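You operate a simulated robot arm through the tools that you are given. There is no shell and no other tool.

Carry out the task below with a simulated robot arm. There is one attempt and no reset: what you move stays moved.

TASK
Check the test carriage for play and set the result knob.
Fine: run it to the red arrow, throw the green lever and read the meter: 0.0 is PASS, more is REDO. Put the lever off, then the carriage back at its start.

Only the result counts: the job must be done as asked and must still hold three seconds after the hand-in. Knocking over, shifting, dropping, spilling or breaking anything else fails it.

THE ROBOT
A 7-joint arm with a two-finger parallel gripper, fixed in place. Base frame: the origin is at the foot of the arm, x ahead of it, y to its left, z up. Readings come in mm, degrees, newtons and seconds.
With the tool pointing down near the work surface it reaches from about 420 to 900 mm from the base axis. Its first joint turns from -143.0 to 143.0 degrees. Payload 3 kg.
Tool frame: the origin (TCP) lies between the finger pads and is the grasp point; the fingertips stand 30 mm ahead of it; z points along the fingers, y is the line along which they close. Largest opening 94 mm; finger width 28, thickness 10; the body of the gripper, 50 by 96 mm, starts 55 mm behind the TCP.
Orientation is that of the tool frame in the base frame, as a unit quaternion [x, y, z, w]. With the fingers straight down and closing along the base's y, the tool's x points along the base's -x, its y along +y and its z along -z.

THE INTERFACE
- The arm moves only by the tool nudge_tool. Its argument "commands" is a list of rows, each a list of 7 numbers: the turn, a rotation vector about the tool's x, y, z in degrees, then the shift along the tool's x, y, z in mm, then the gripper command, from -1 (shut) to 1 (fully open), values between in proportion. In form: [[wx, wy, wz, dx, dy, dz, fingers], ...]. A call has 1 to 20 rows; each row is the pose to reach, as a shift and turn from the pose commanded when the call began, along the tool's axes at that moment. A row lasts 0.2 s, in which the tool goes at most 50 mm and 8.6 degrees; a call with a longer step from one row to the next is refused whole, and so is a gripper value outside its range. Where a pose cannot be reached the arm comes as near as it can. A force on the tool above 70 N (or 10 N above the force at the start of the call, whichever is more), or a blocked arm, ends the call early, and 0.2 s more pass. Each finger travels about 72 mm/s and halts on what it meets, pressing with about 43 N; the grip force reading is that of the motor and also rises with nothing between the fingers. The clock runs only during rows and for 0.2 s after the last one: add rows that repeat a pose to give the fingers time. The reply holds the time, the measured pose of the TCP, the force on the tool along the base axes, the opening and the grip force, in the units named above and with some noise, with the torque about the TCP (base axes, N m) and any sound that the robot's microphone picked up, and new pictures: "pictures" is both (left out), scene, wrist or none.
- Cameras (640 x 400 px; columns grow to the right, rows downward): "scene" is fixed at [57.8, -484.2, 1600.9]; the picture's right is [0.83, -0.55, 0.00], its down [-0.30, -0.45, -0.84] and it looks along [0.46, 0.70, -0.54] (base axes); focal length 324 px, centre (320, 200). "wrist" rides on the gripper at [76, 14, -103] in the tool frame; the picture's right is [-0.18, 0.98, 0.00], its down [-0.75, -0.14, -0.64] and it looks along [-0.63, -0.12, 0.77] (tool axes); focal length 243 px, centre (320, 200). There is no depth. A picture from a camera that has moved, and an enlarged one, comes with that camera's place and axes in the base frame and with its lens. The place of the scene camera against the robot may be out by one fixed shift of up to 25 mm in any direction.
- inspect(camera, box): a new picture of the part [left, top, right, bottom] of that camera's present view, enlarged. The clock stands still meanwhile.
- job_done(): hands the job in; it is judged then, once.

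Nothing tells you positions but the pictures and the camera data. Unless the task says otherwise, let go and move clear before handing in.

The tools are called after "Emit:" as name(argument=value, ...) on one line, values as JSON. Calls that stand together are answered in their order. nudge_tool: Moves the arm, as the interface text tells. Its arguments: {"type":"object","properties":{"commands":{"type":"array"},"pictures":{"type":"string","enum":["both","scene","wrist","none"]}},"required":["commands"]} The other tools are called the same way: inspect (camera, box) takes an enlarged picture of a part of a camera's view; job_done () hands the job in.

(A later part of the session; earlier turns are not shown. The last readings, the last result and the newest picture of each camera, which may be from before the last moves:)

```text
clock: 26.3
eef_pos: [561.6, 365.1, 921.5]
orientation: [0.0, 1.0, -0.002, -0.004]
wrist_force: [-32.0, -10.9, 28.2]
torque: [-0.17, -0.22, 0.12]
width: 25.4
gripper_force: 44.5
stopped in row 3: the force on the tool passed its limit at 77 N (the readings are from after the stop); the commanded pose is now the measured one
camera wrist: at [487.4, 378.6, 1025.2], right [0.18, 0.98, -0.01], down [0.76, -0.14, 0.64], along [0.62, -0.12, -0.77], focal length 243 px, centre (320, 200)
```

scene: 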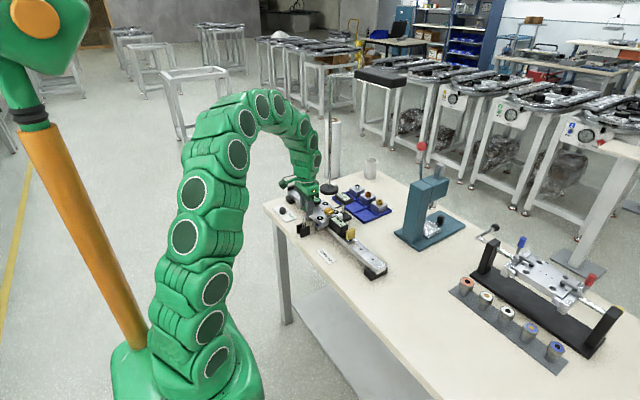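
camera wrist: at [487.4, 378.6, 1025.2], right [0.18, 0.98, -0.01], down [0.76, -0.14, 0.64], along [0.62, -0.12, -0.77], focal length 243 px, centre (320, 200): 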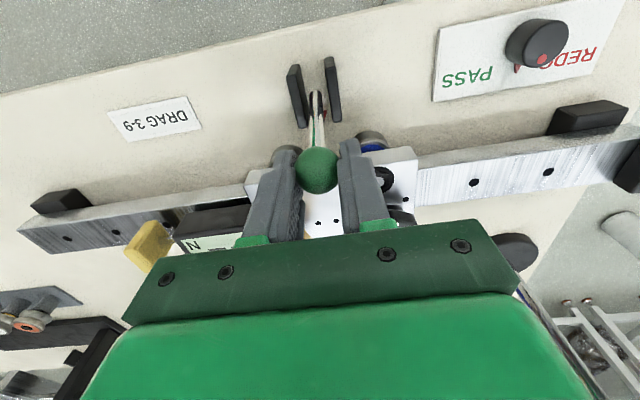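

The lever came up against a firm stop at x≈562, leaning toward the rail. I'll open the fingers, rise, and look at the meter.

Emit:
nudge_tool(commands=[[0, 0, 0, 0, 0, 0, 0], [0, 0, 0, 0, 0, 0, 0.5], [0, 0, 0, 0, 0, 0, 0.5], [0, 0, 0, 0, 0, -40, 0.5], [0, 0, 0, 0, 0, -80, 1], [0, 0, 0, 20, 0, -100, 1], [0, 0, 0, 20, 0, -100, 1]], pictures="both")

```text
clock: 27.9
eef_pos: [545.7, 364.7, 1020.6]
orientation: [0.0, 1.0, 0.0, -0.003]
wrist_force: [-0.4, 0.7, -0.2]
torque: [0.0, 0.03, 0.01]
width: 94.0
gripper_force: 0.0
camera wrist: at [470.3, 379.3, 1125.1], right [0.18, 0.98, 0.0], down [0.76, -0.14, 0.64], along [0.63, -0.12, -0.77], focal length 243 px, centre (320, 200)
```

scene: 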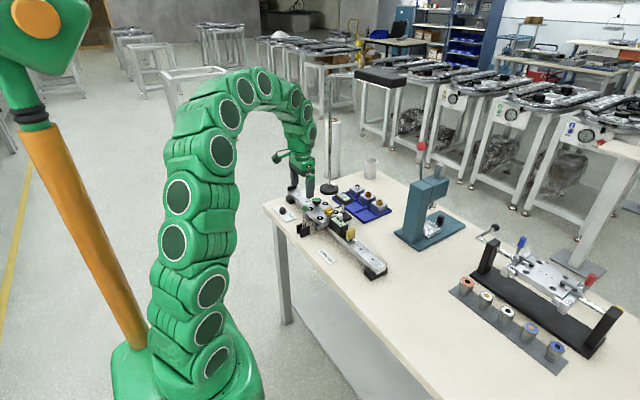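
wrist: 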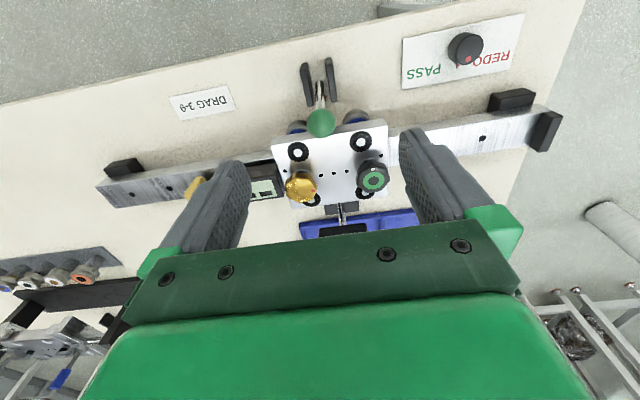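

Emit:
inspect(camera="scene", box=[330, 180, 370, 210])

Emit:
inspect(camera="wrist", box=[270, 60, 410, 250])

Emit:
inspect(camera="scene", box=[280, 180, 380, 260])

```text
13.33 times, centred on (350, 195) of scene
camera zoom: at [57.8, -484.2, 1600.9], right [0.83, -0.55, 0.0], down [-0.3, -0.45, -0.84], along [0.46, 0.7, -0.54], focal length 4327 px, centre (-80, 267)
```

zoom: 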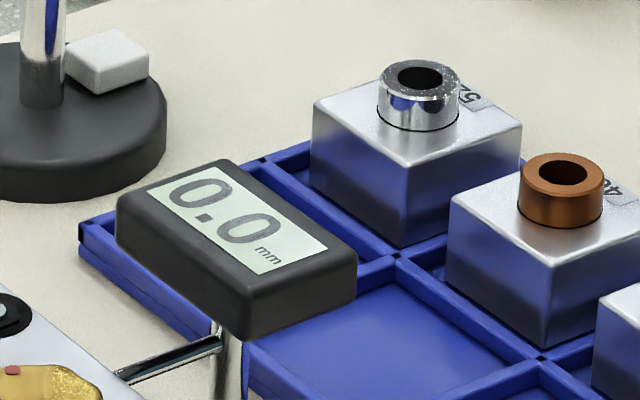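

```text
2.11 times, centred on (340, 155) of wrist
camera zoom: at [470.3, 379.3, 1125.1], right [0.18, 0.98, 0.0], down [0.76, -0.14, 0.64], along [0.63, -0.12, -0.77], focal length 511 px, centre (278, 295)
```

zoom: 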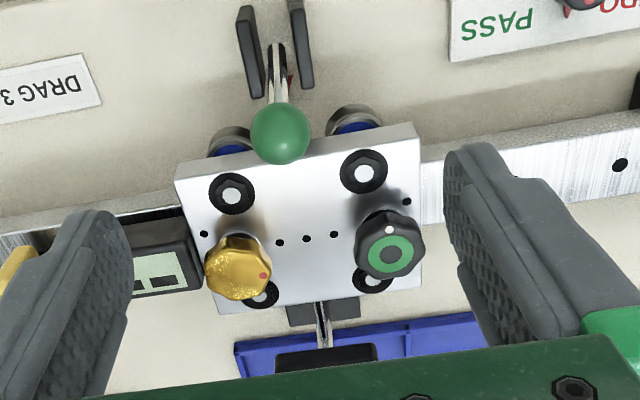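

```text
5.00 times, centred on (330, 220) of scene
camera zoom: at [57.8, -484.2, 1600.9], right [0.83, -0.55, 0.0], down [-0.3, -0.45, -0.84], along [0.46, 0.7, -0.54], focal length 1622 px, centre (270, 100)
```

zoom: 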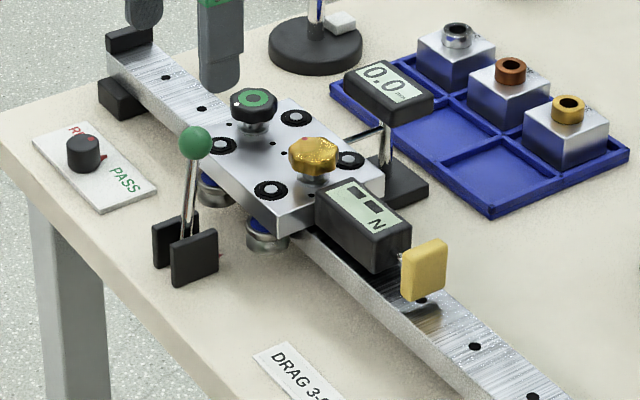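

The meter reads 0.0 mm with the lever over. I still want to be sure the lever is fully thrown and the reading has settled, so I'll push the ball gently toward the rail from behind with closed fingers.

Emit:
nudge_tool(commands=[[0, 0, 0, 15, 0, 0, -1], [0, 0, 0, 28, 0, 0, -1], [0, 0, 0, 28, 0, 0, -1], [0, 0, 0, 28, 0, 40, -1], [0, 0, 0, 28, 0, 80, -1], [0, 0, 0, 28, 0, 96, -1], [0, 0, 0, 28, 0, 96, -1]], pictures="both")

```text
clock: 29.5
eef_pos: [517.5, 365.5, 925.1]
orientation: [0.001, 1.0, -0.001, -0.003]
wrist_force: [-1.0, -0.4, 0.3]
torque: [0.0, -0.01, 0.03]
width: 0.1
gripper_force: 33.1
camera wrist: at [441.8, 378.5, 1028.0], right [0.18, 0.98, 0.0], down [0.76, -0.14, 0.64], along [0.63, -0.12, -0.77], focal length 243 px, centre (320, 200)
```

scene: 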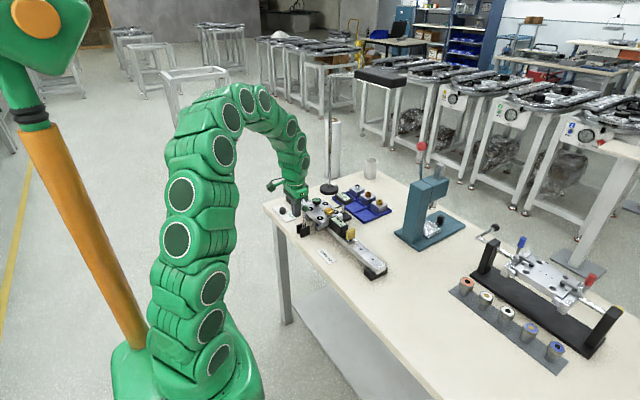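
wrist: 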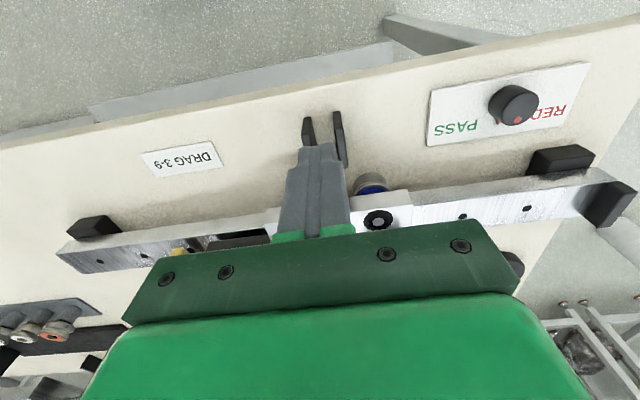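

Emit:
nudge_tool(commands=[[0, 0, 0, -5, 0, 0, -1], [0, 0, 0, -10, 0, 0, -1], [0, 0, 0, -13, 0, 0, -1], [0, 0, 0, -16, 0, 0, -1], [0, 0, 0, -16, 0, 0, -1]], pictures="scene")

```text
clock: 30.7
eef_pos: [530.4, 364.6, 924.6]
orientation: [0.0, 1.0, -0.003, -0.007]
wrist_force: [-46.6, -4.4, 5.6]
torque: [-0.24, 0.38, -0.04]
width: 0.0
gripper_force: 32.9
```

scene: 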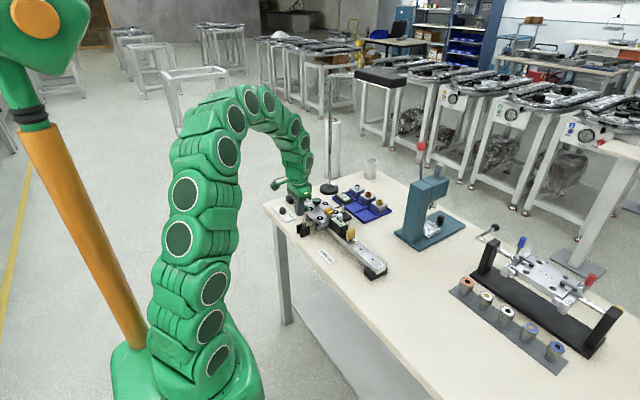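

Emit:
inspect(camera="scene", box=[330, 180, 370, 210])

Emit:
inspect(camera="scene", box=[280, 180, 380, 260])

```text
13.33 times, centred on (350, 195) of scene
camera zoom: at [57.8, -484.2, 1600.9], right [0.83, -0.55, 0.0], down [-0.3, -0.45, -0.84], along [0.46, 0.7, -0.54], focal length 4327 px, centre (-80, 267)
```

zoom: 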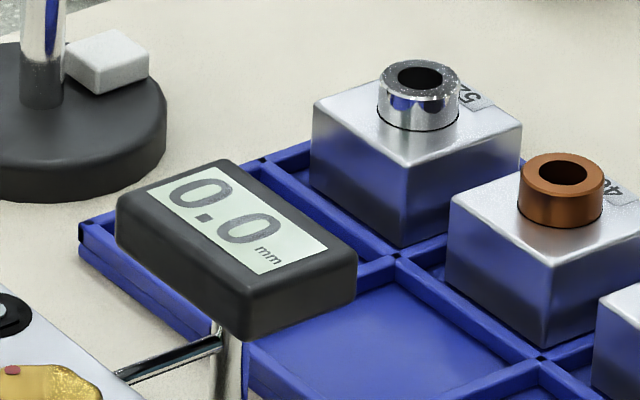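

```text
5.00 times, centred on (330, 220) of scene
camera zoom: at [57.8, -484.2, 1600.9], right [0.83, -0.55, 0.0], down [-0.3, -0.45, -0.84], along [0.46, 0.7, -0.54], focal length 1622 px, centre (270, 100)
```

zoom: 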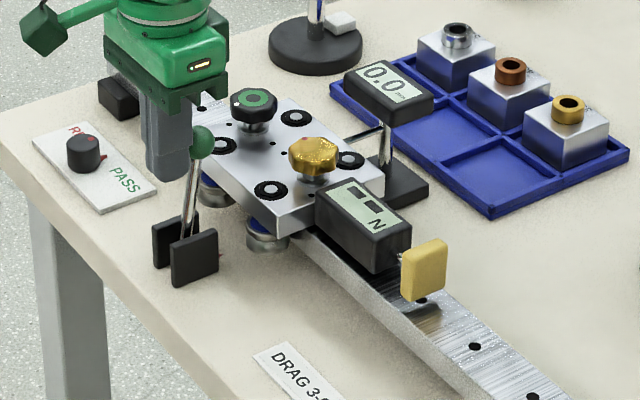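

The lever is against its firm stop (46 N push, no travel) and the meter holds at 0.0 mm, so the result is PASS. Next I'll put the lever off by going over the ball to its rail side and pushing it back away from the rail.

Emit:
nudge_tool(commands=[[0, 0, 0, 8, 0, 0, -1], [0, 0, 0, 8, 0, -45, -1], [0, 0, 0, 8, 0, -70, -1], [0, 0, 0, -30, 0, -70, -1], [0, 0, 0, -58.5, 0, -70, -1], [0, 0, 0, -58.5, 0, -70, -1]], pictures="both")

```text
clock: 32.1
eef_pos: [592.2, 366.2, 994.0]
orientation: [0.0, 1.0, -0.001, -0.003]
wrist_force: [0.3, 0.2, 0.1]
torque: [0.02, -0.03, 0.01]
width: 0.0
gripper_force: 32.6
camera wrist: at [516.8, 379.4, 1097.7], right [0.18, 0.98, 0.0], down [0.76, -0.14, 0.64], along [0.63, -0.12, -0.77], focal length 243 px, centre (320, 200)
```

scene: 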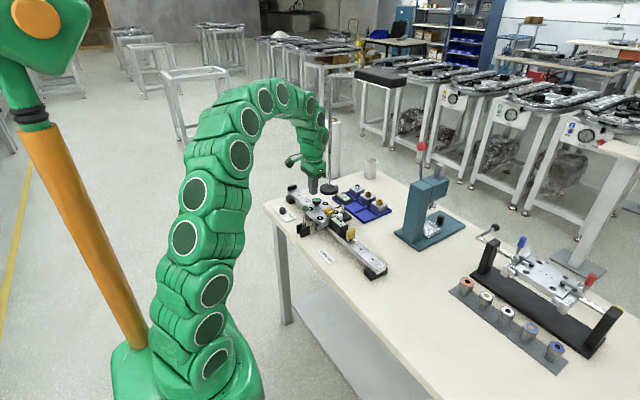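
wrist: 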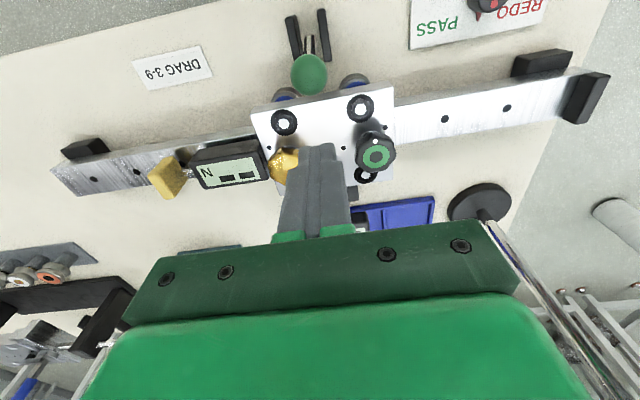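

Emit:
nudge_tool(commands=[[0, 0, 0, 0, 1.5, 40, -1], [0, 0, 0, 0, 1.5, 60, -1], [0, 0, 0, 0, 1.5, 72, -1], [0, 0, 0, 0, 1.5, 72, -1]], pictures="wrist")

```text
clock: 33.1
eef_pos: [591.7, 366.7, 921.4]
orientation: [0.0, 1.0, -0.002, -0.003]
wrist_force: [0.7, -0.2, -0.5]
torque: [0.01, 0.01, -0.04]
width: 0.0
gripper_force: 32.9
camera wrist: at [515.8, 380.4, 1026.4], right [0.18, 0.98, 0.0], down [0.76, -0.14, 0.64], along [0.63, -0.12, -0.77], focal length 243 px, centre (320, 200)
```

wrist: 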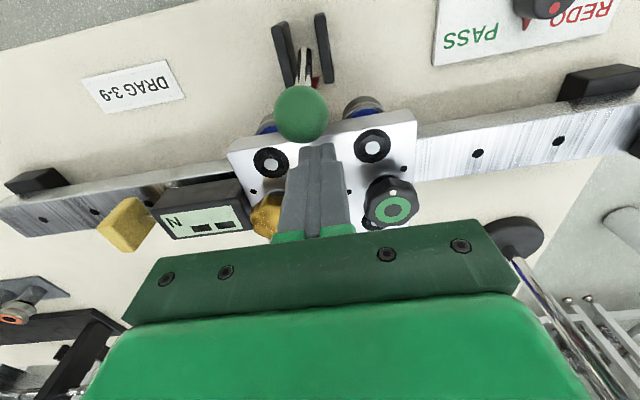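

Emit:
nudge_tool(commands=[[0, 0, 0, 4, -2, 0, -1], [0, 0, 0, 8, -2, 0, -1], [0, 0, 0, 12, -2, 0, -1], [0, 0, 0, 16, -2, 0, -1], [0, 0, 0, 20, -2, 0, -1], [0, 0, 0, 25, -2, 0, -1], [0, 0, 0, 30, -2, 0, -1], [0, 0, 0, 35, -2, 0, -1], [0, 0, 0, 40, -2, 0, -1], [0, 0, 0, 45, -2, 0, -1], [0, 0, 0, 50, -2, 0, -1], [0, 0, 0, 53, -2, 0, -1], [0, 0, 0, 53, -2, 0, -1]], pictures="both")

```text
clock: 35.9
eef_pos: [538.7, 365.5, 923.9]
orientation: [0.0, 1.0, -0.002, -0.004]
wrist_force: [0.0, 0.8, 0.3]
torque: [0.0, 0.01, 0.0]
width: 0.3
gripper_force: 33.2
camera wrist: at [461.9, 378.4, 1026.9], right [0.18, 0.98, 0.0], down [0.76, -0.14, 0.64], along [0.63, -0.12, -0.77], focal length 243 px, centre (320, 200)
```

scene: 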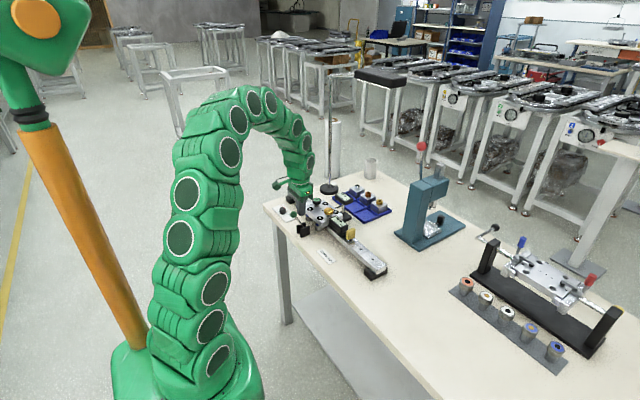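
wrist: 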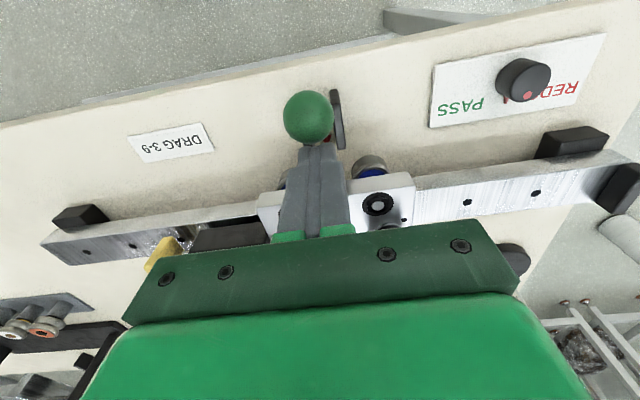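

Emit:
inspect(camera="scene", box=[330, 180, 370, 210])

Emit:
inspect(camera="scene", box=[280, 180, 380, 260])

```text
13.33 times, centred on (350, 195) of scene
camera zoom: at [57.8, -484.2, 1600.9], right [0.83, -0.55, 0.0], down [-0.3, -0.45, -0.84], along [0.46, 0.7, -0.54], focal length 4327 px, centre (-80, 267)
```

zoom: 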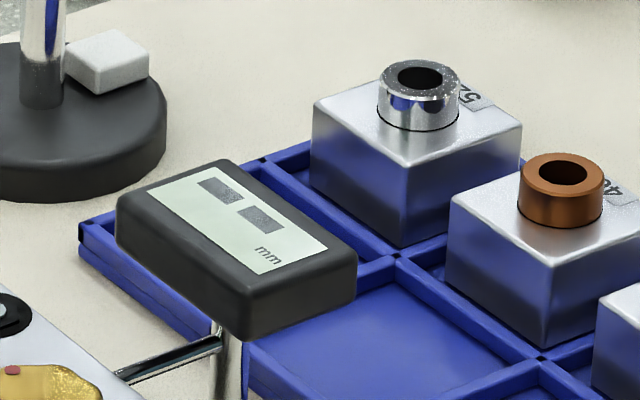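

```text
5.00 times, centred on (330, 220) of scene
camera zoom: at [57.8, -484.2, 1600.9], right [0.83, -0.55, 0.0], down [-0.3, -0.45, -0.84], along [0.46, 0.7, -0.54], focal length 1622 px, centre (270, 100)
```

zoom: 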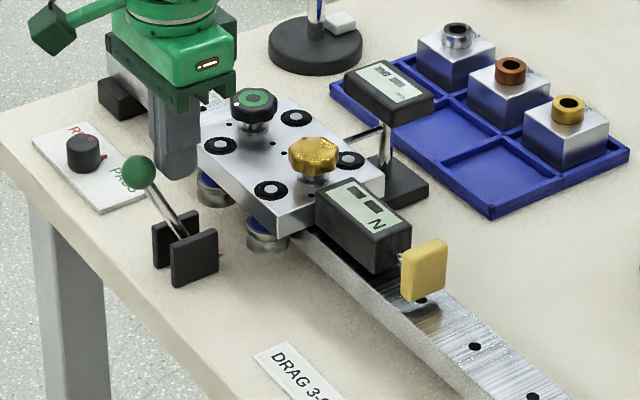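

The lever is off, back at exactly its starting pixel position, and the mm display is blank again. I'll rise, turn the gripper and go back over the N gauge to return the carriage the same 170.8 mm.

Emit:
nudge_tool(commands=[[0, 0, 0, -3, 0, -40, -1], [0, 0, 0, -3, 0, -76, -1], [0, 0, -8, -8, -9, -76, 0], [0, 0, -16, -16, -18, -76, 1], [0, 0, -24, -24, -27, -76, 1], [0, 0, -32, -32, -36, -76, 1], [0, 0, -40, -40, -45, -76, 1], [0, 0, -48, -48, -54, -76, 1], [0, 0, -56, -56, -63, -76, 1], [0, 0, -64, -64, -72, -76, 1], [0, 0, -72, -72, -81, -76, 1], [0, 0, -80, -80, -90, -76, 1], [0, 0, -88, -88, -98, -76, 1], [0, 0, -90, -96.8, -103, -76, 1], [0, 0, -90, -96.8, -103, -76, 1]], pictures="wrist")

```text
clock: 39.1
eef_pos: [635.2, 261.7, 999.1]
orientation: [0.707, -0.707, -0.001, 0.003]
wrist_force: [0.2, 0.1, -0.6]
torque: [0.03, -0.02, -0.02]
width: 93.9
gripper_force: 0.0
camera wrist: at [621.2, 185.1, 1101.9], right [-0.98, 0.18, 0.01], down [0.14, 0.76, 0.64], along [0.11, 0.63, -0.77], focal length 243 px, centre (320, 200)
```

wrist: 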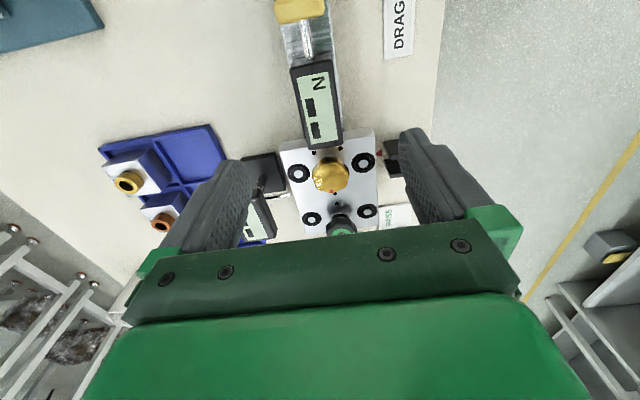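

Emit:
nudge_tool(commands=[[0, 0, 0, 0, 0, 40, 1], [0, 0, 0, 0, 0, 75, 1], [0, 0, 0, 0, 0, 100, 1], [0, 0, 0, 0, 0, 113, 1], [0, 0, 0, 0, 0, 113, 1]], pictures="wrist")

```text
clock: 40.3
eef_pos: [634.8, 262.0, 885.0]
orientation: [0.707, -0.707, -0.002, 0.002]
wrist_force: [0.5, -0.4, 0.1]
torque: [-0.02, 0.04, 0.01]
width: 94.2
gripper_force: 0.1
camera wrist: at [620.5, 184.8, 988.8], right [-0.98, 0.18, 0.01], down [0.15, 0.76, 0.64], along [0.11, 0.63, -0.77], focal length 243 px, centre (320, 200)
```

wrist: 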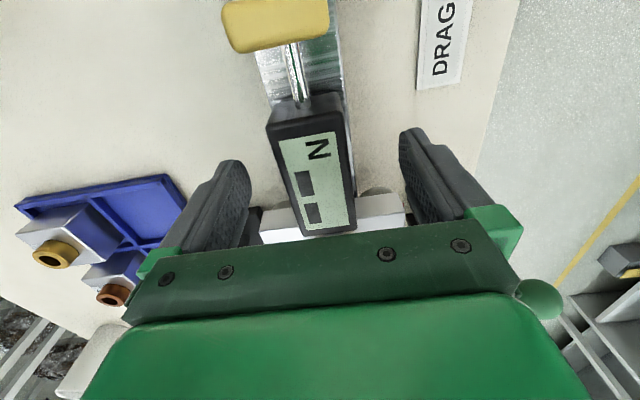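

The gauge sits between the fingers as it did before. I'll close on it and slide back toward −y.

Emit:
nudge_tool(commands=[[0, 0, 0, 0, 0, 0, 0], [0, 0, 0, 0, 0, 0, -0.5], [0, 0, 0, 0, 0, 0, -1], [0, 0, 0, 0, 0, 0, -1], [0, 0, 0, 0, 0, 0, -1]], pictures="wrist")

```text
clock: 41.5
eef_pos: [634.3, 262.3, 885.3]
orientation: [0.707, -0.707, -0.001, 0.002]
wrist_force: [24.9, 1.0, -9.1]
torque: [0.25, -0.34, 0.06]
width: 40.4
gripper_force: 45.0
camera wrist: at [621.1, 184.7, 988.9], right [-0.98, 0.18, 0.01], down [0.14, 0.76, 0.64], along [0.11, 0.63, -0.77], focal length 243 px, centre (320, 200)
```

wrist: 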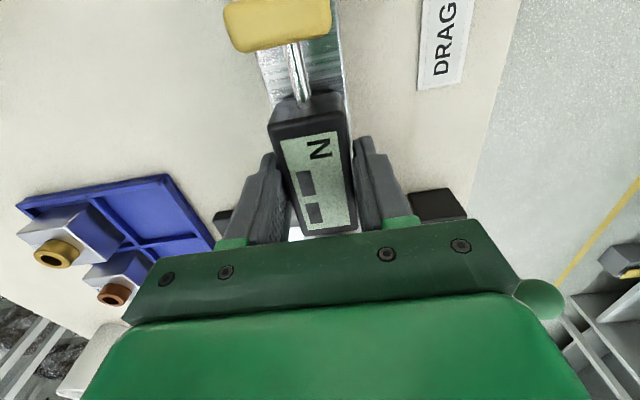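

Emit:
nudge_tool(commands=[[0, 0, 0, 0, -1.5, 0, -1], [0, 0, 0, 8, -1.5, 0, -1], [0, 0, 0, 16, -1.5, 0, -1], [0, 0, 0, 25, -1.5, 0, -1], [0, 0, 0, 34, -1.5, 0, -1], [0, 0, 0, 43, -1.5, 0, -1], [0, 0, 0, 52, -1.5, 0, -1], [0, 0, 0, 61, -1.5, 0, -1], [0, 0, 0, 70, -1.5, 0, -1], [0, 0, 0, 79, -1.5, 0, -1], [0, 0, 0, 88, -1.5, 0, -1], [0, 0, 0, 97, -1.5, 0, -1], [0, 0, 0, 106, -1.5, 0, -1], [0, 0, 0, 115, -1.5, 0, -1], [0, 0, 0, 124, -1.5, 0, -1], [0, 0, 0, 133, -1.5, 0, -1], [0, 0, 0, 142, -1.5, 0, -1], [0, 0, 0, 151, -1.5, 0, -1], [0, 0, 0, 160, -1.5, 0, -1], [0, 0, 0, 160, -1.5, 0, -1]], pictures="wrist")

```text
clock: 45.7
eef_pos: [634.5, 101.3, 886.6]
orientation: [0.708, -0.706, -0.002, 0.004]
wrist_force: [-46.8, 4.7, -26.9]
torque: [0.45, -0.38, 0.18]
width: 40.1
gripper_force: 45.3
camera wrist: at [621.7, 24.7, 988.9], right [-0.98, 0.18, 0.01], down [0.15, 0.76, 0.64], along [0.11, 0.63, -0.77], focal length 243 px, centre (320, 200)
```

wrist: 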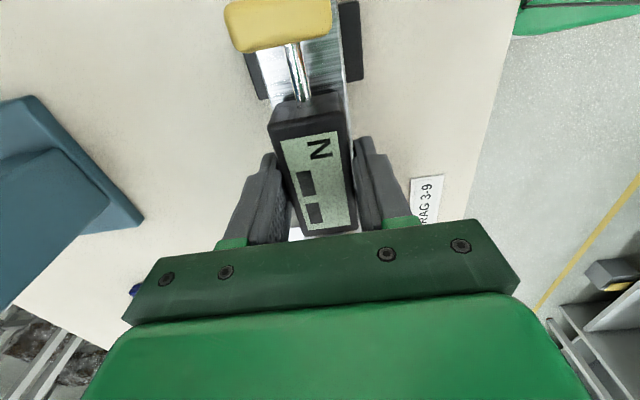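

Emit:
nudge_tool(commands=[[0, 0, 0, 0, 2.5, 0, -1], [0, 0, 0, 4, 2.5, 0, -1], [0, 0, 0, 8, 2.5, 0, -1], [0, 0, 0, 10.8, 2.5, 0, -1], [0, 0, 0, 10.8, 2.5, 0, -1], [0, 0, 0, 10.8, 2.5, 0, -1]], pictures="both")

```text
clock: 47.1
eef_pos: [634.1, 91.2, 886.8]
orientation: [-0.707, 0.707, 0.001, -0.003]
wrist_force: [23.1, 5.2, -41.0]
torque: [0.29, 0.04, -0.06]
width: 40.5
gripper_force: 45.1
camera wrist: at [621.1, 13.9, 989.4], right [-0.98, 0.18, 0.0], down [0.14, 0.76, 0.64], along [0.11, 0.63, -0.77], focal length 243 px, centre (320, 200)
```

scene: 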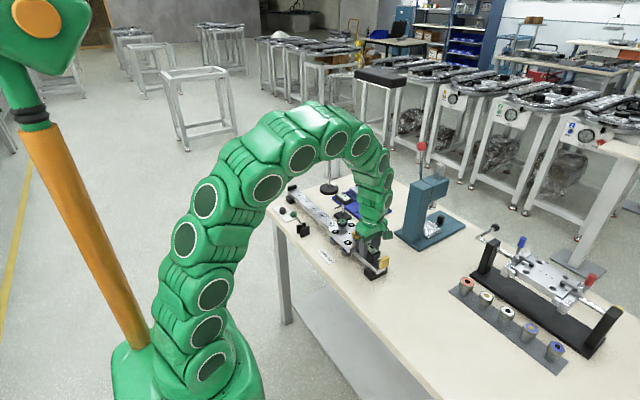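
wrist: 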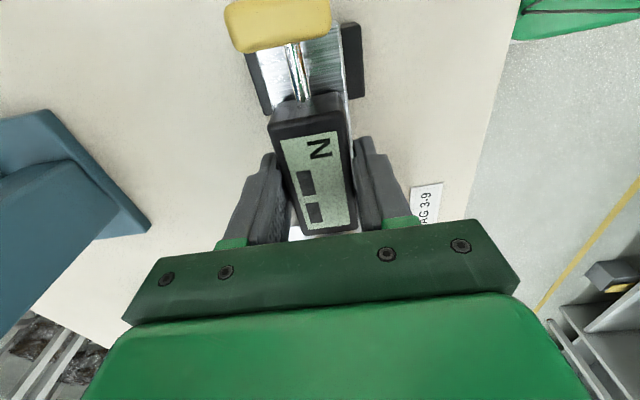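

The carriage is back and the view matches the first grip. I'll relax the residual forces, release and rise, then compare with the starting pictures.

Emit:
nudge_tool(commands=[[0, 0, 0, 0, -1.2, 2, -1], [0, 0, 0, 0, -1.2, 2, -1], [0, 0, 0, 0, -1.2, 2, -0.2], [0, 0, 0, 0, -1.2, 2, 0.5], [0, 0, 0, 0, -1.2, 2, 1], [0, 0, 0, 0, -1.2, 2, 1], [0, 0, 0, 0, -1.2, -40, 1], [0, 0, 0, 0, -1.2, -80, 1], [0, 0, 0, 0, -1.2, -110, 1], [0, 0, 0, 0, -1.2, -110, 1]], pictures="both")

```text
clock: 49.3
eef_pos: [635.1, 91.6, 995.2]
orientation: [0.707, -0.707, -0.002, 0.003]
wrist_force: [-0.1, -0.6, 1.0]
torque: [0.02, -0.03, 0.0]
width: 94.0
gripper_force: 0.1
camera wrist: at [622.2, 13.8, 1098.8], right [-0.98, 0.18, 0.01], down [0.15, 0.76, 0.64], along [0.11, 0.63, -0.77], focal length 243 px, centre (320, 200)
```

scene: 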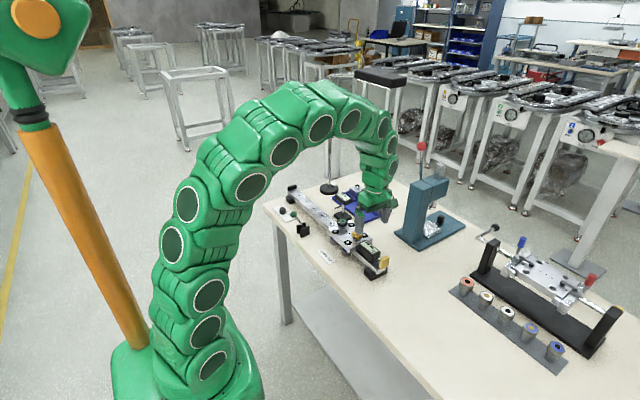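
wrist: 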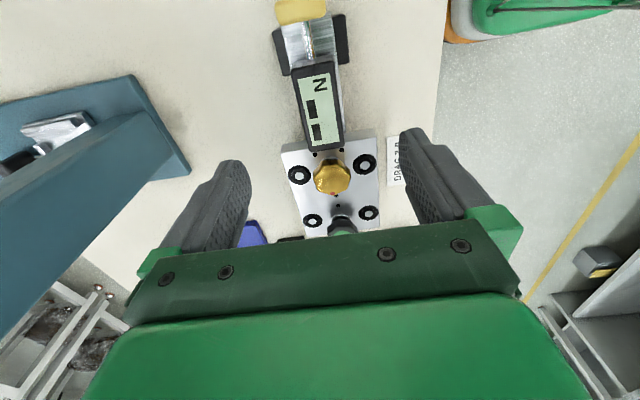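

Now I'll zoom with the same scene box as at the start to compare the carriage position.

Emit:
inspect(camera="scene", box=[320, 200, 400, 280])

Emit:
inspect(camera="scene", box=[335, 235, 395, 280])

Emit:
inspect(camera="scene", box=[290, 200, 350, 245])

```text
5.00 times, centred on (360, 240) of scene
camera zoom: at [57.8, -484.2, 1600.9], right [0.83, -0.55, 0.0], down [-0.3, -0.45, -0.84], along [0.46, 0.7, -0.54], focal length 1622 px, centre (120, 0)
```

zoom: 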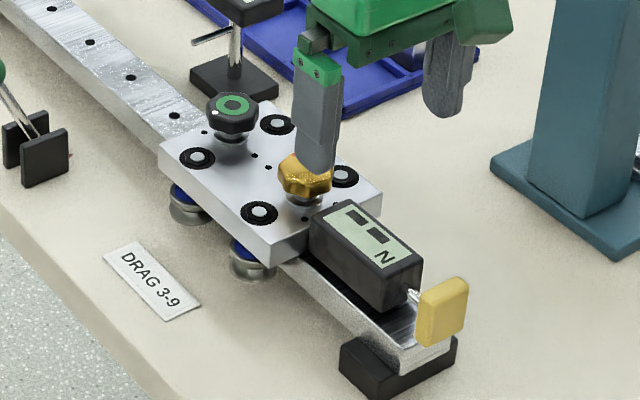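

```text
8.89 times, centred on (365, 258) of scene
camera zoom: at [57.8, -484.2, 1600.9], right [0.83, -0.55, 0.0], down [-0.3, -0.45, -0.84], along [0.46, 0.7, -0.54], focal length 2884 px, centre (-80, -311)
```

zoom: 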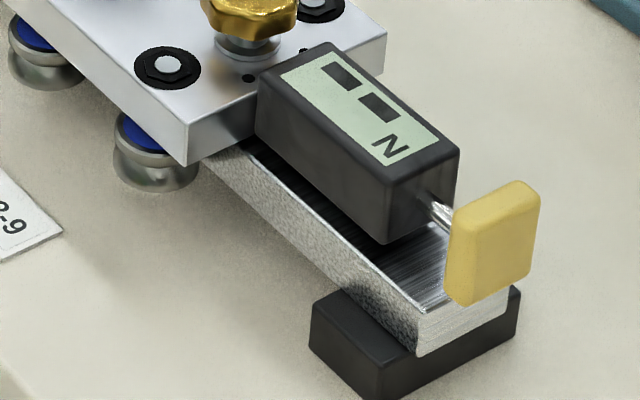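

```text
8.89 times, centred on (320, 222) of scene
camera zoom: at [57.8, -484.2, 1600.9], right [0.83, -0.55, 0.0], down [-0.3, -0.45, -0.84], along [0.46, 0.7, -0.54], focal length 2884 px, centre (320, 0)
```

zoom: 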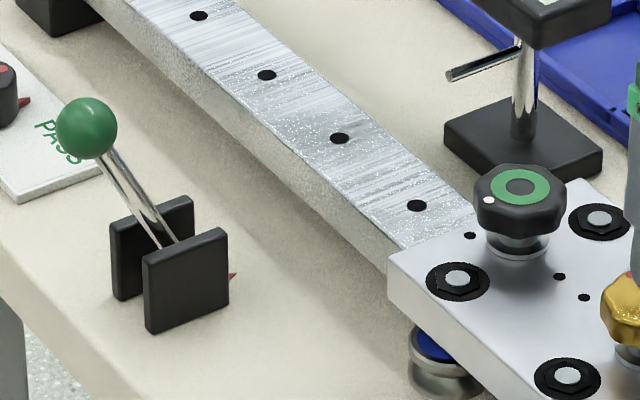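

The carriage is pixel-for-pixel back at its start and the lever is off. Next I'll move over the result knob for a close look at its pointer and labels.

Emit:
nudge_tool(commands=[[0, 0, 0, -40, 11, 0, 1], [0, 0, 0, -80, 22, 0, 1], [0, 0, 0, -120, 33, 0, 1], [0, 0, 0, -160, 44, 0, 1], [0, 0, 0, -200, 56, 0, 1], [0, 0, 0, -240, 67, 5, 1], [0, 0, 0, -280, 78, 10, 1], [0, 0, 0, -320, 89, 15, 1], [0, 0, 0, -358, 100, 15, 1], [0, 0, 0, -358, 100, 15, 1]], pictures="both")

```text
clock: 51.5
eef_pos: [536.7, 450.6, 980.6]
orientation: [-0.707, 0.707, 0.002, -0.003]
wrist_force: [-0.1, 1.0, -1.0]
torque: [0.02, 0.02, -0.03]
width: 94.1
gripper_force: 0.0
camera wrist: at [522.5, 373.0, 1084.6], right [-0.98, 0.18, 0.01], down [0.15, 0.76, 0.64], along [0.11, 0.63, -0.77], focal length 243 px, centre (320, 200)
```

scene: 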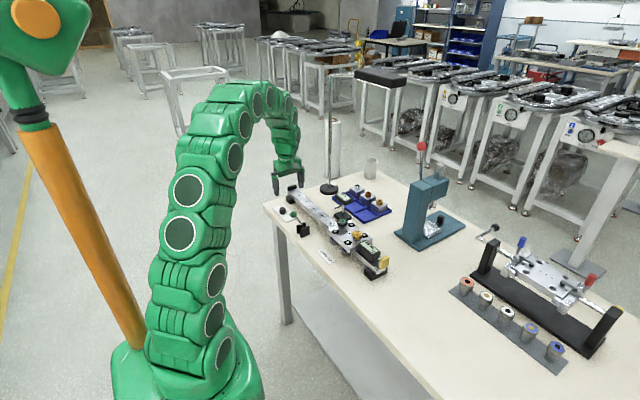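
wrist: 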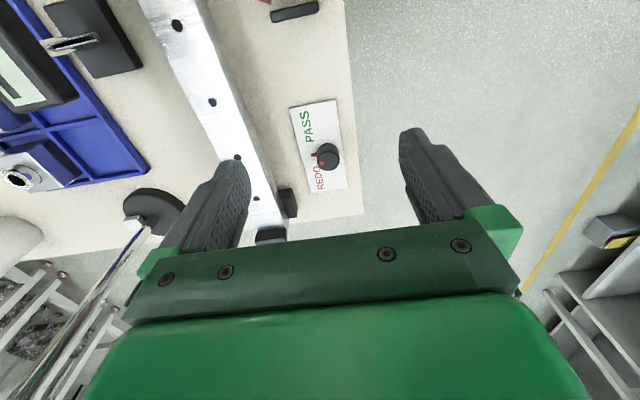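

Emit:
inspect(camera="wrist", box=[280, 90, 370, 200])

```text
3.64 times, centred on (325, 145) of wrist
camera zoom: at [522.5, 373.0, 1084.6], right [-0.98, 0.18, 0.01], down [0.15, 0.76, 0.64], along [0.11, 0.63, -0.77], focal length 882 px, centre (302, 400)
```

zoom: 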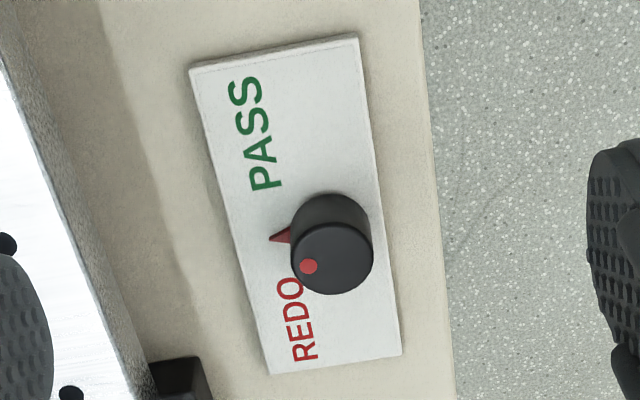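

The knob is at about [539, 529], its top at z≈820 and diameter ≈28 mm, with the pointer along +x. PASS lies about 60° from it toward −y, and REDO about 60° the other way. I'll come over the knob with the fingers angled to clear the pointer.

Emit:
nudge_tool(commands=[[0, 0, 8, -10, 0, 5, 1], [0, 0, 16, -20, 0, 10, 0.5], [0, 0, 24, -30, 0, 20, 0.3], [0, 0, 32, -40, -1, 30, 0.3], [0, 0, 40, -50, -1, 40, 0.3], [0, 0, 48, -60, -2, 55, 0.3], [0, 0, 56, -70, -2, 70, 0.3], [0, 0, 60, -78.8, -2.3, 80, 0.3], [0, 0, 60, -78.8, -2.3, 80, 0.3]], pictures="both")

```text
clock: 53.5
eef_pos: [535.8, 527.4, 899.8]
orientation: [-0.259, 0.966, -0.001, -0.005]
wrist_force: [-0.4, -0.2, 0.2]
torque: [-0.02, 0.01, -0.03]
width: 61.1
gripper_force: 0.1
camera wrist: at [464.3, 501.3, 1004.1], right [-0.33, 0.94, 0.0], down [0.73, 0.26, 0.64], along [0.6, 0.21, -0.77], focal length 243 px, centre (320, 200)
```

scene: 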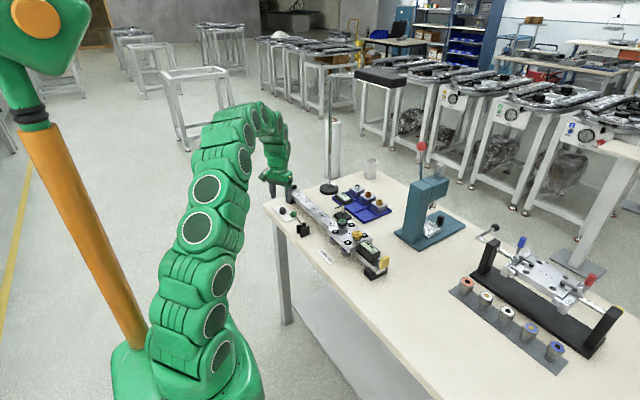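
wrist: 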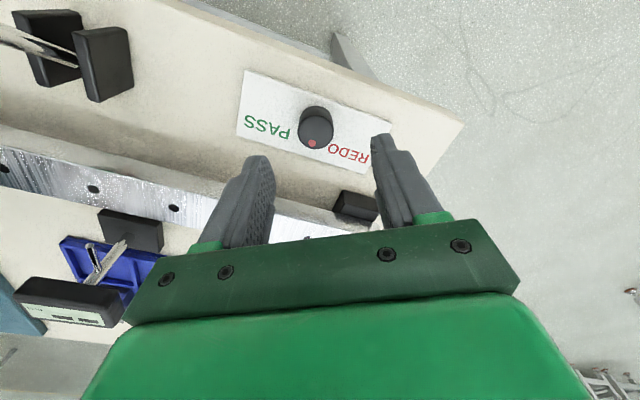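

Emit:
inspect(camera="wrist", box=[230, 60, 410, 200])

```text
2.86 times, centred on (320, 130) of wrist
camera zoom: at [464.3, 501.3, 1004.1], right [-0.33, 0.94, 0.0], down [0.73, 0.26, 0.64], along [0.6, 0.21, -0.77], focal length 693 px, centre (320, 400)
```

zoom: 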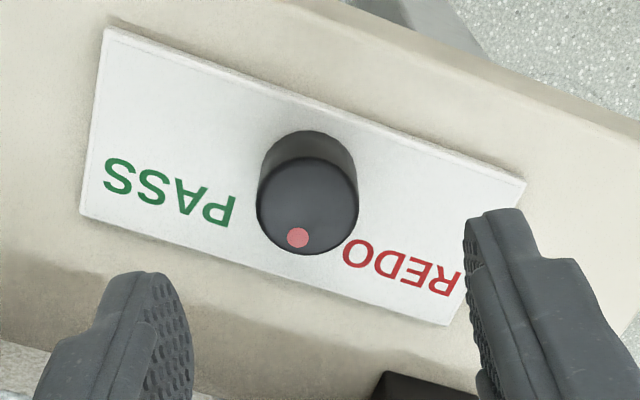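

The knob is offset by a few millimetres in the tool frame (x −3.6, y −4.4). I'll correct for that and descend to just above it for a last check.

Emit:
nudge_tool(commands=[[0, 0, 0, -3.6, -4.4, 20, 0.3], [0, 0, 0, -3.6, -4.4, 40, 0.3], [0, 0, 0, -3.6, -4.4, 50, 0.3], [0, 0, 0, -3.6, -4.4, 50, 0.3]], pictures="wrist")

```text
clock: 54.5
eef_pos: [543.7, 526.1, 850.6]
orientation: [-0.259, 0.966, -0.001, -0.005]
wrist_force: [0.2, 0.2, 0.1]
torque: [0.01, 0.01, -0.01]
width: 61.0
gripper_force: 0.1
camera wrist: at [470.2, 499.0, 953.6], right [-0.33, 0.94, 0.0], down [0.73, 0.26, 0.64], along [0.6, 0.21, -0.77], focal length 243 px, centre (320, 200)
```

wrist: 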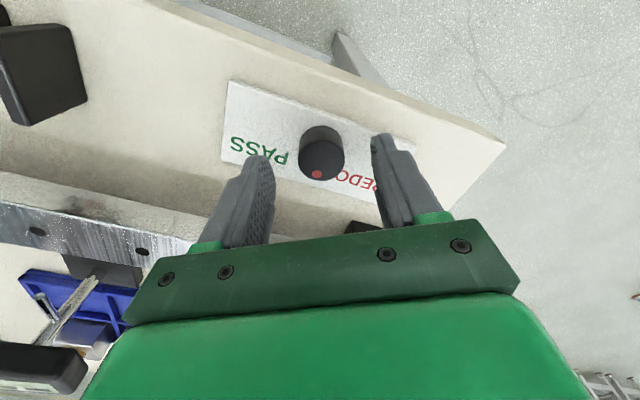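

The knob is centred between the fingertips. I'll go down the last 15 mm and close on it.

Emit:
nudge_tool(commands=[[0, 0, 0, 0, 0, 8, 0.3], [0, 0, 0, 0, 0, 15, 0.3], [0, 0, 0, 0, 0, 15, 0], [0, 0, 0, 0, 0, 15, -0.6], [0, 0, 0, 0, 0, 15, -1], [0, 0, 0, 0, 0, 15, -1]], pictures="both")

```text
clock: 55.9
eef_pos: [542.2, 527.9, 836.4]
orientation: [-0.259, 0.966, 0.001, -0.002]
wrist_force: [-1.8, 7.9, 22.9]
torque: [-0.08, -0.12, -0.02]
width: 27.8
gripper_force: 45.0
camera wrist: at [469.4, 499.9, 939.7], right [-0.33, 0.94, 0.0], down [0.73, 0.26, 0.64], along [0.6, 0.21, -0.77], focal length 243 px, centre (320, 200)
```

scene: 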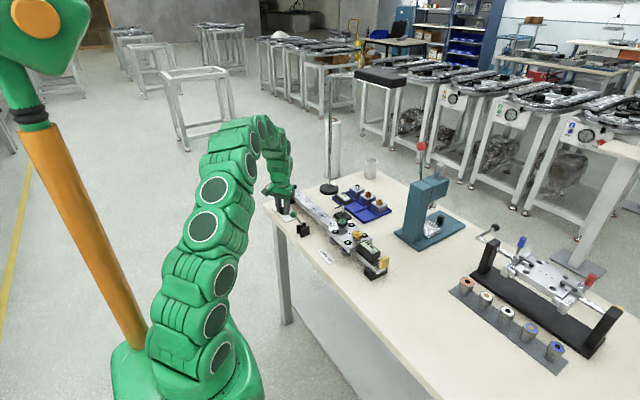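
wrist: 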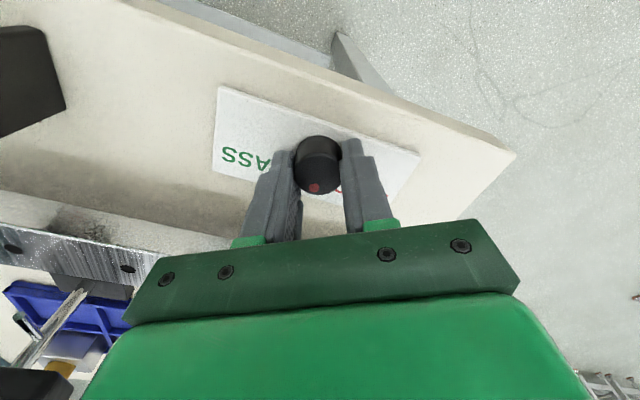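

Emit:
inspect(camera="wrist", box=[230, 90, 410, 220])

Emit:
inspect(camera="scene", box=[260, 180, 320, 240])

```text
3.08 times, centred on (320, 155) of wrist
camera zoom: at [469.4, 499.9, 939.7], right [-0.33, 0.94, 0.0], down [0.73, 0.26, 0.64], along [0.6, 0.21, -0.77], focal length 746 px, centre (320, 338)
```

zoom: 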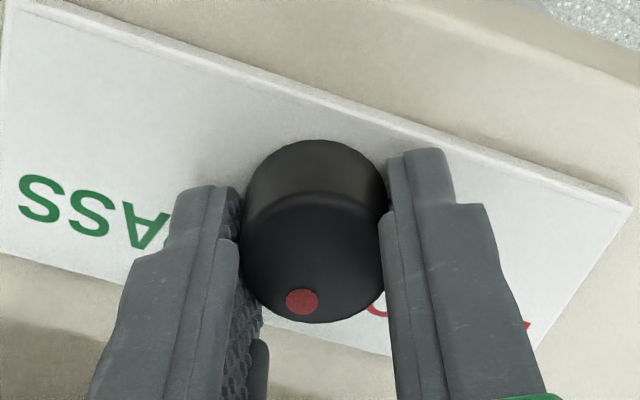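

```text
6.67 times, centred on (290, 210) of scene
camera zoom: at [57.8, -484.2, 1600.9], right [0.83, -0.55, 0.0], down [-0.3, -0.45, -0.84], along [0.46, 0.7, -0.54], focal length 2163 px, centre (520, 133)
```

zoom: 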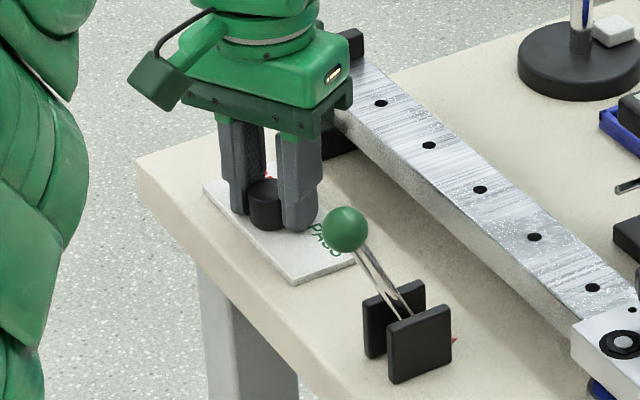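

The knob is gripped at 27.8 mm. I'll ease up 1 mm and turn it clockwise seen from above, toward PASS, 30° first.

Emit:
nudge_tool(commands=[[0, 0, 0, 0, 0, -1, -1], [0, 0, 6, 0, 0, -1, -1], [0, 0, 12, 0, 0, -1, -1], [0, 0, 18, 0, 0, -1, -1], [0, 0, 24, 0, 0, -1, -1], [0, 0, 30, 0, 0, -1, -1], [0, 0, 30, 0, 0, -1, -1]], pictures="wrist")

```text
clock: 57.5
eef_pos: [542.3, 524.7, 835.6]
orientation: [0.0, 1.0, -0.001, -0.005]
wrist_force: [24.4, 10.1, -8.7]
torque: [0.57, -0.29, -0.03]
width: 27.7
gripper_force: 45.1
camera wrist: at [467.0, 538.7, 939.8], right [0.19, 0.98, -0.01], down [0.76, -0.14, 0.64], along [0.62, -0.12, -0.77], focal length 243 px, centre (320, 200)
```

wrist: 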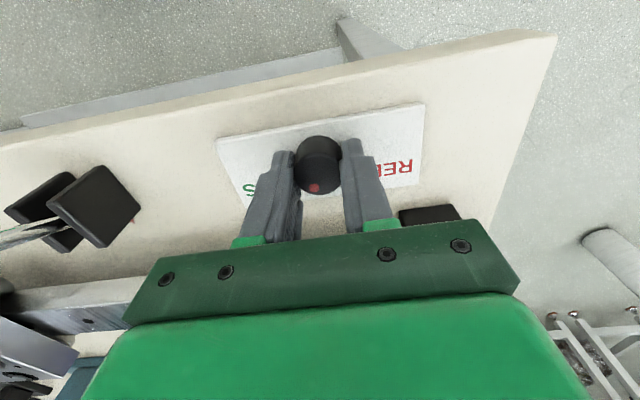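

The knob turns with the fingers, with little torque. I'll turn another 30°.

Emit:
nudge_tool(commands=[[0, 0, 6, 0, 0, 0, -1], [0, 0, 12, 0, 0, 0, -1], [0, 0, 18, 0, 0, 0, -1], [0, 0, 24, 0, 0, 0, -1], [0, 0, 30, 0, 0, 0, -1], [0, 0, 30, 0, 0, 0, -1]], pictures="wrist")

```text
clock: 58.9
eef_pos: [540.8, 523.9, 836.3]
orientation: [0.258, 0.966, -0.004, -0.004]
wrist_force: [-21.8, -40.0, 20.0]
torque: [-0.29, 0.01, 0.52]
width: 27.6
gripper_force: 45.2
camera wrist: at [482.6, 574.4, 939.6], right [0.65, 0.76, -0.01], down [0.59, -0.5, 0.64], along [0.48, -0.42, -0.77], focal length 243 px, centre (320, 200)
```

wrist: 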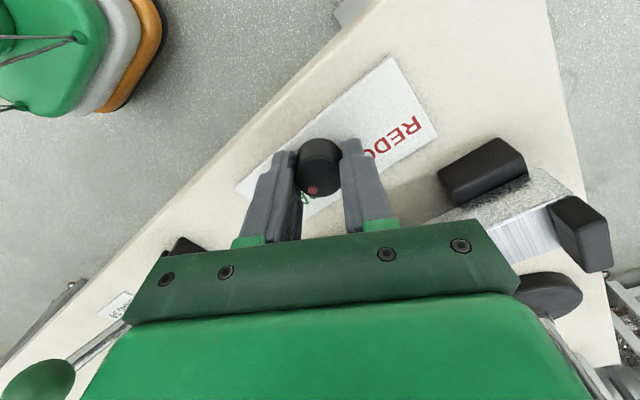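

At 60° the torque has risen to 0.5 N·m, so the knob may be at its stop. I'll ease the side load, release, rise and look at the pointer.

Emit:
nudge_tool(commands=[[0, 0, 30, 0, 0, 0, -1]], pictures="none")

```text
refused: row 1 steps farther than a row can; nothing moved
```

That row was a slip on my part: it asked for a further 30° turn, and it was refused, so nothing moved. Now I'll send the intended move, which eases the side load, opens and rises.

Emit:
nudge_tool(commands=[[0, 0, 0, 0, -2.5, 1, -1], [0, 0, 0, 0, -2.5, 1, -1], [0, 0, 0, 0, -2.5, 0, -0.2], [0, 0, 0, 0, -2.5, 0, 0.3], [0, 0, 0, 0, -2.5, 0, 0.3], [0, 0, 0, 0, -2.5, -40, 0.3], [0, 0, 0, 0, -2.5, -80, 0.6], [0, 0, 0, 0, -2.5, -110, 1], [0, 0, 0, 0, -2.5, -110, 1]], pictures="both")

```text
clock: 60.9
eef_pos: [540.5, 524.6, 946.8]
orientation: [0.258, 0.966, -0.002, -0.004]
wrist_force: [0.3, 0.4, 0.8]
torque: [0.02, 0.04, 0.0]
width: 94.2
gripper_force: 0.1
camera wrist: at [482.5, 573.8, 1050.8], right [0.65, 0.76, -0.01], down [0.59, -0.5, 0.64], along [0.48, -0.42, -0.77], focal length 243 px, centre (320, 200)
```

scene: 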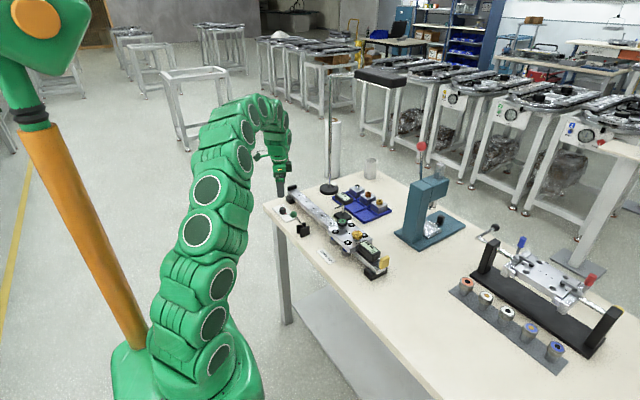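
wrist: 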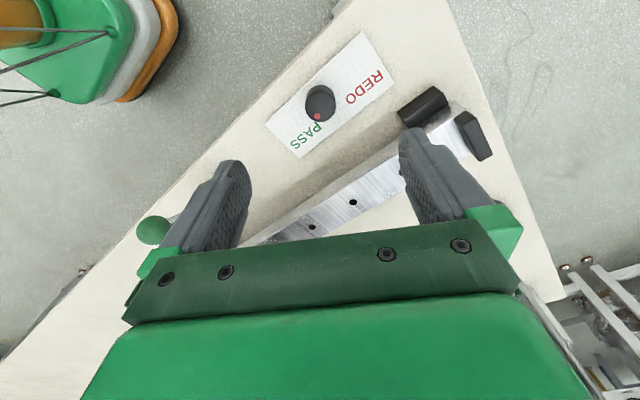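

Emit:
inspect(camera="wrist", box=[250, 20, 410, 170])

Emit:
inspect(camera="scene", box=[275, 195, 315, 235])

```text
2.67 times, centred on (330, 95) of wrist
camera zoom: at [482.5, 573.8, 1050.8], right [0.65, 0.76, -0.01], down [0.59, -0.5, 0.64], along [0.48, -0.42, -0.77], focal length 647 px, centre (293, 480)
```

zoom: 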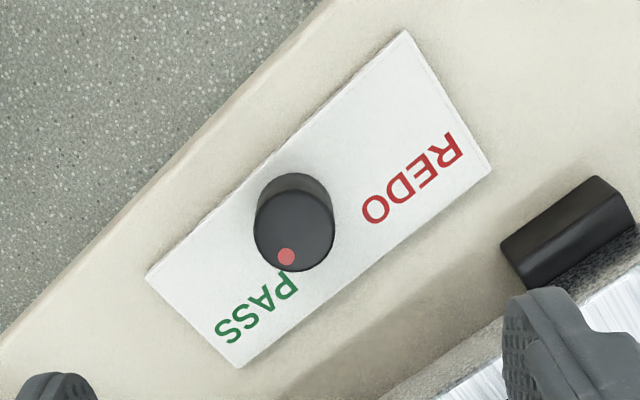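

```text
10.00 times, centred on (295, 215) of scene
camera zoom: at [57.8, -484.2, 1600.9], right [0.83, -0.55, 0.0], down [-0.3, -0.45, -0.84], along [0.46, 0.7, -0.54], focal length 3245 px, centre (570, 50)
```

zoom: 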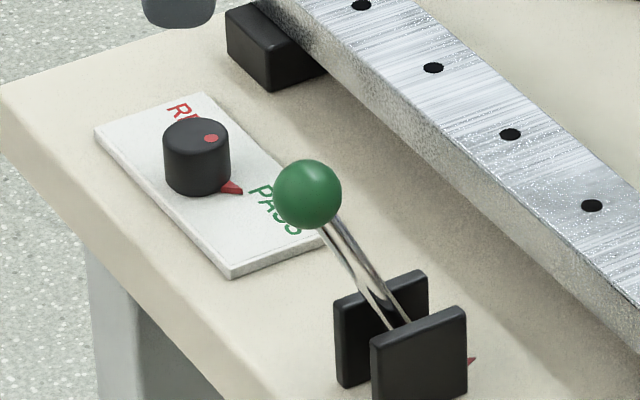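

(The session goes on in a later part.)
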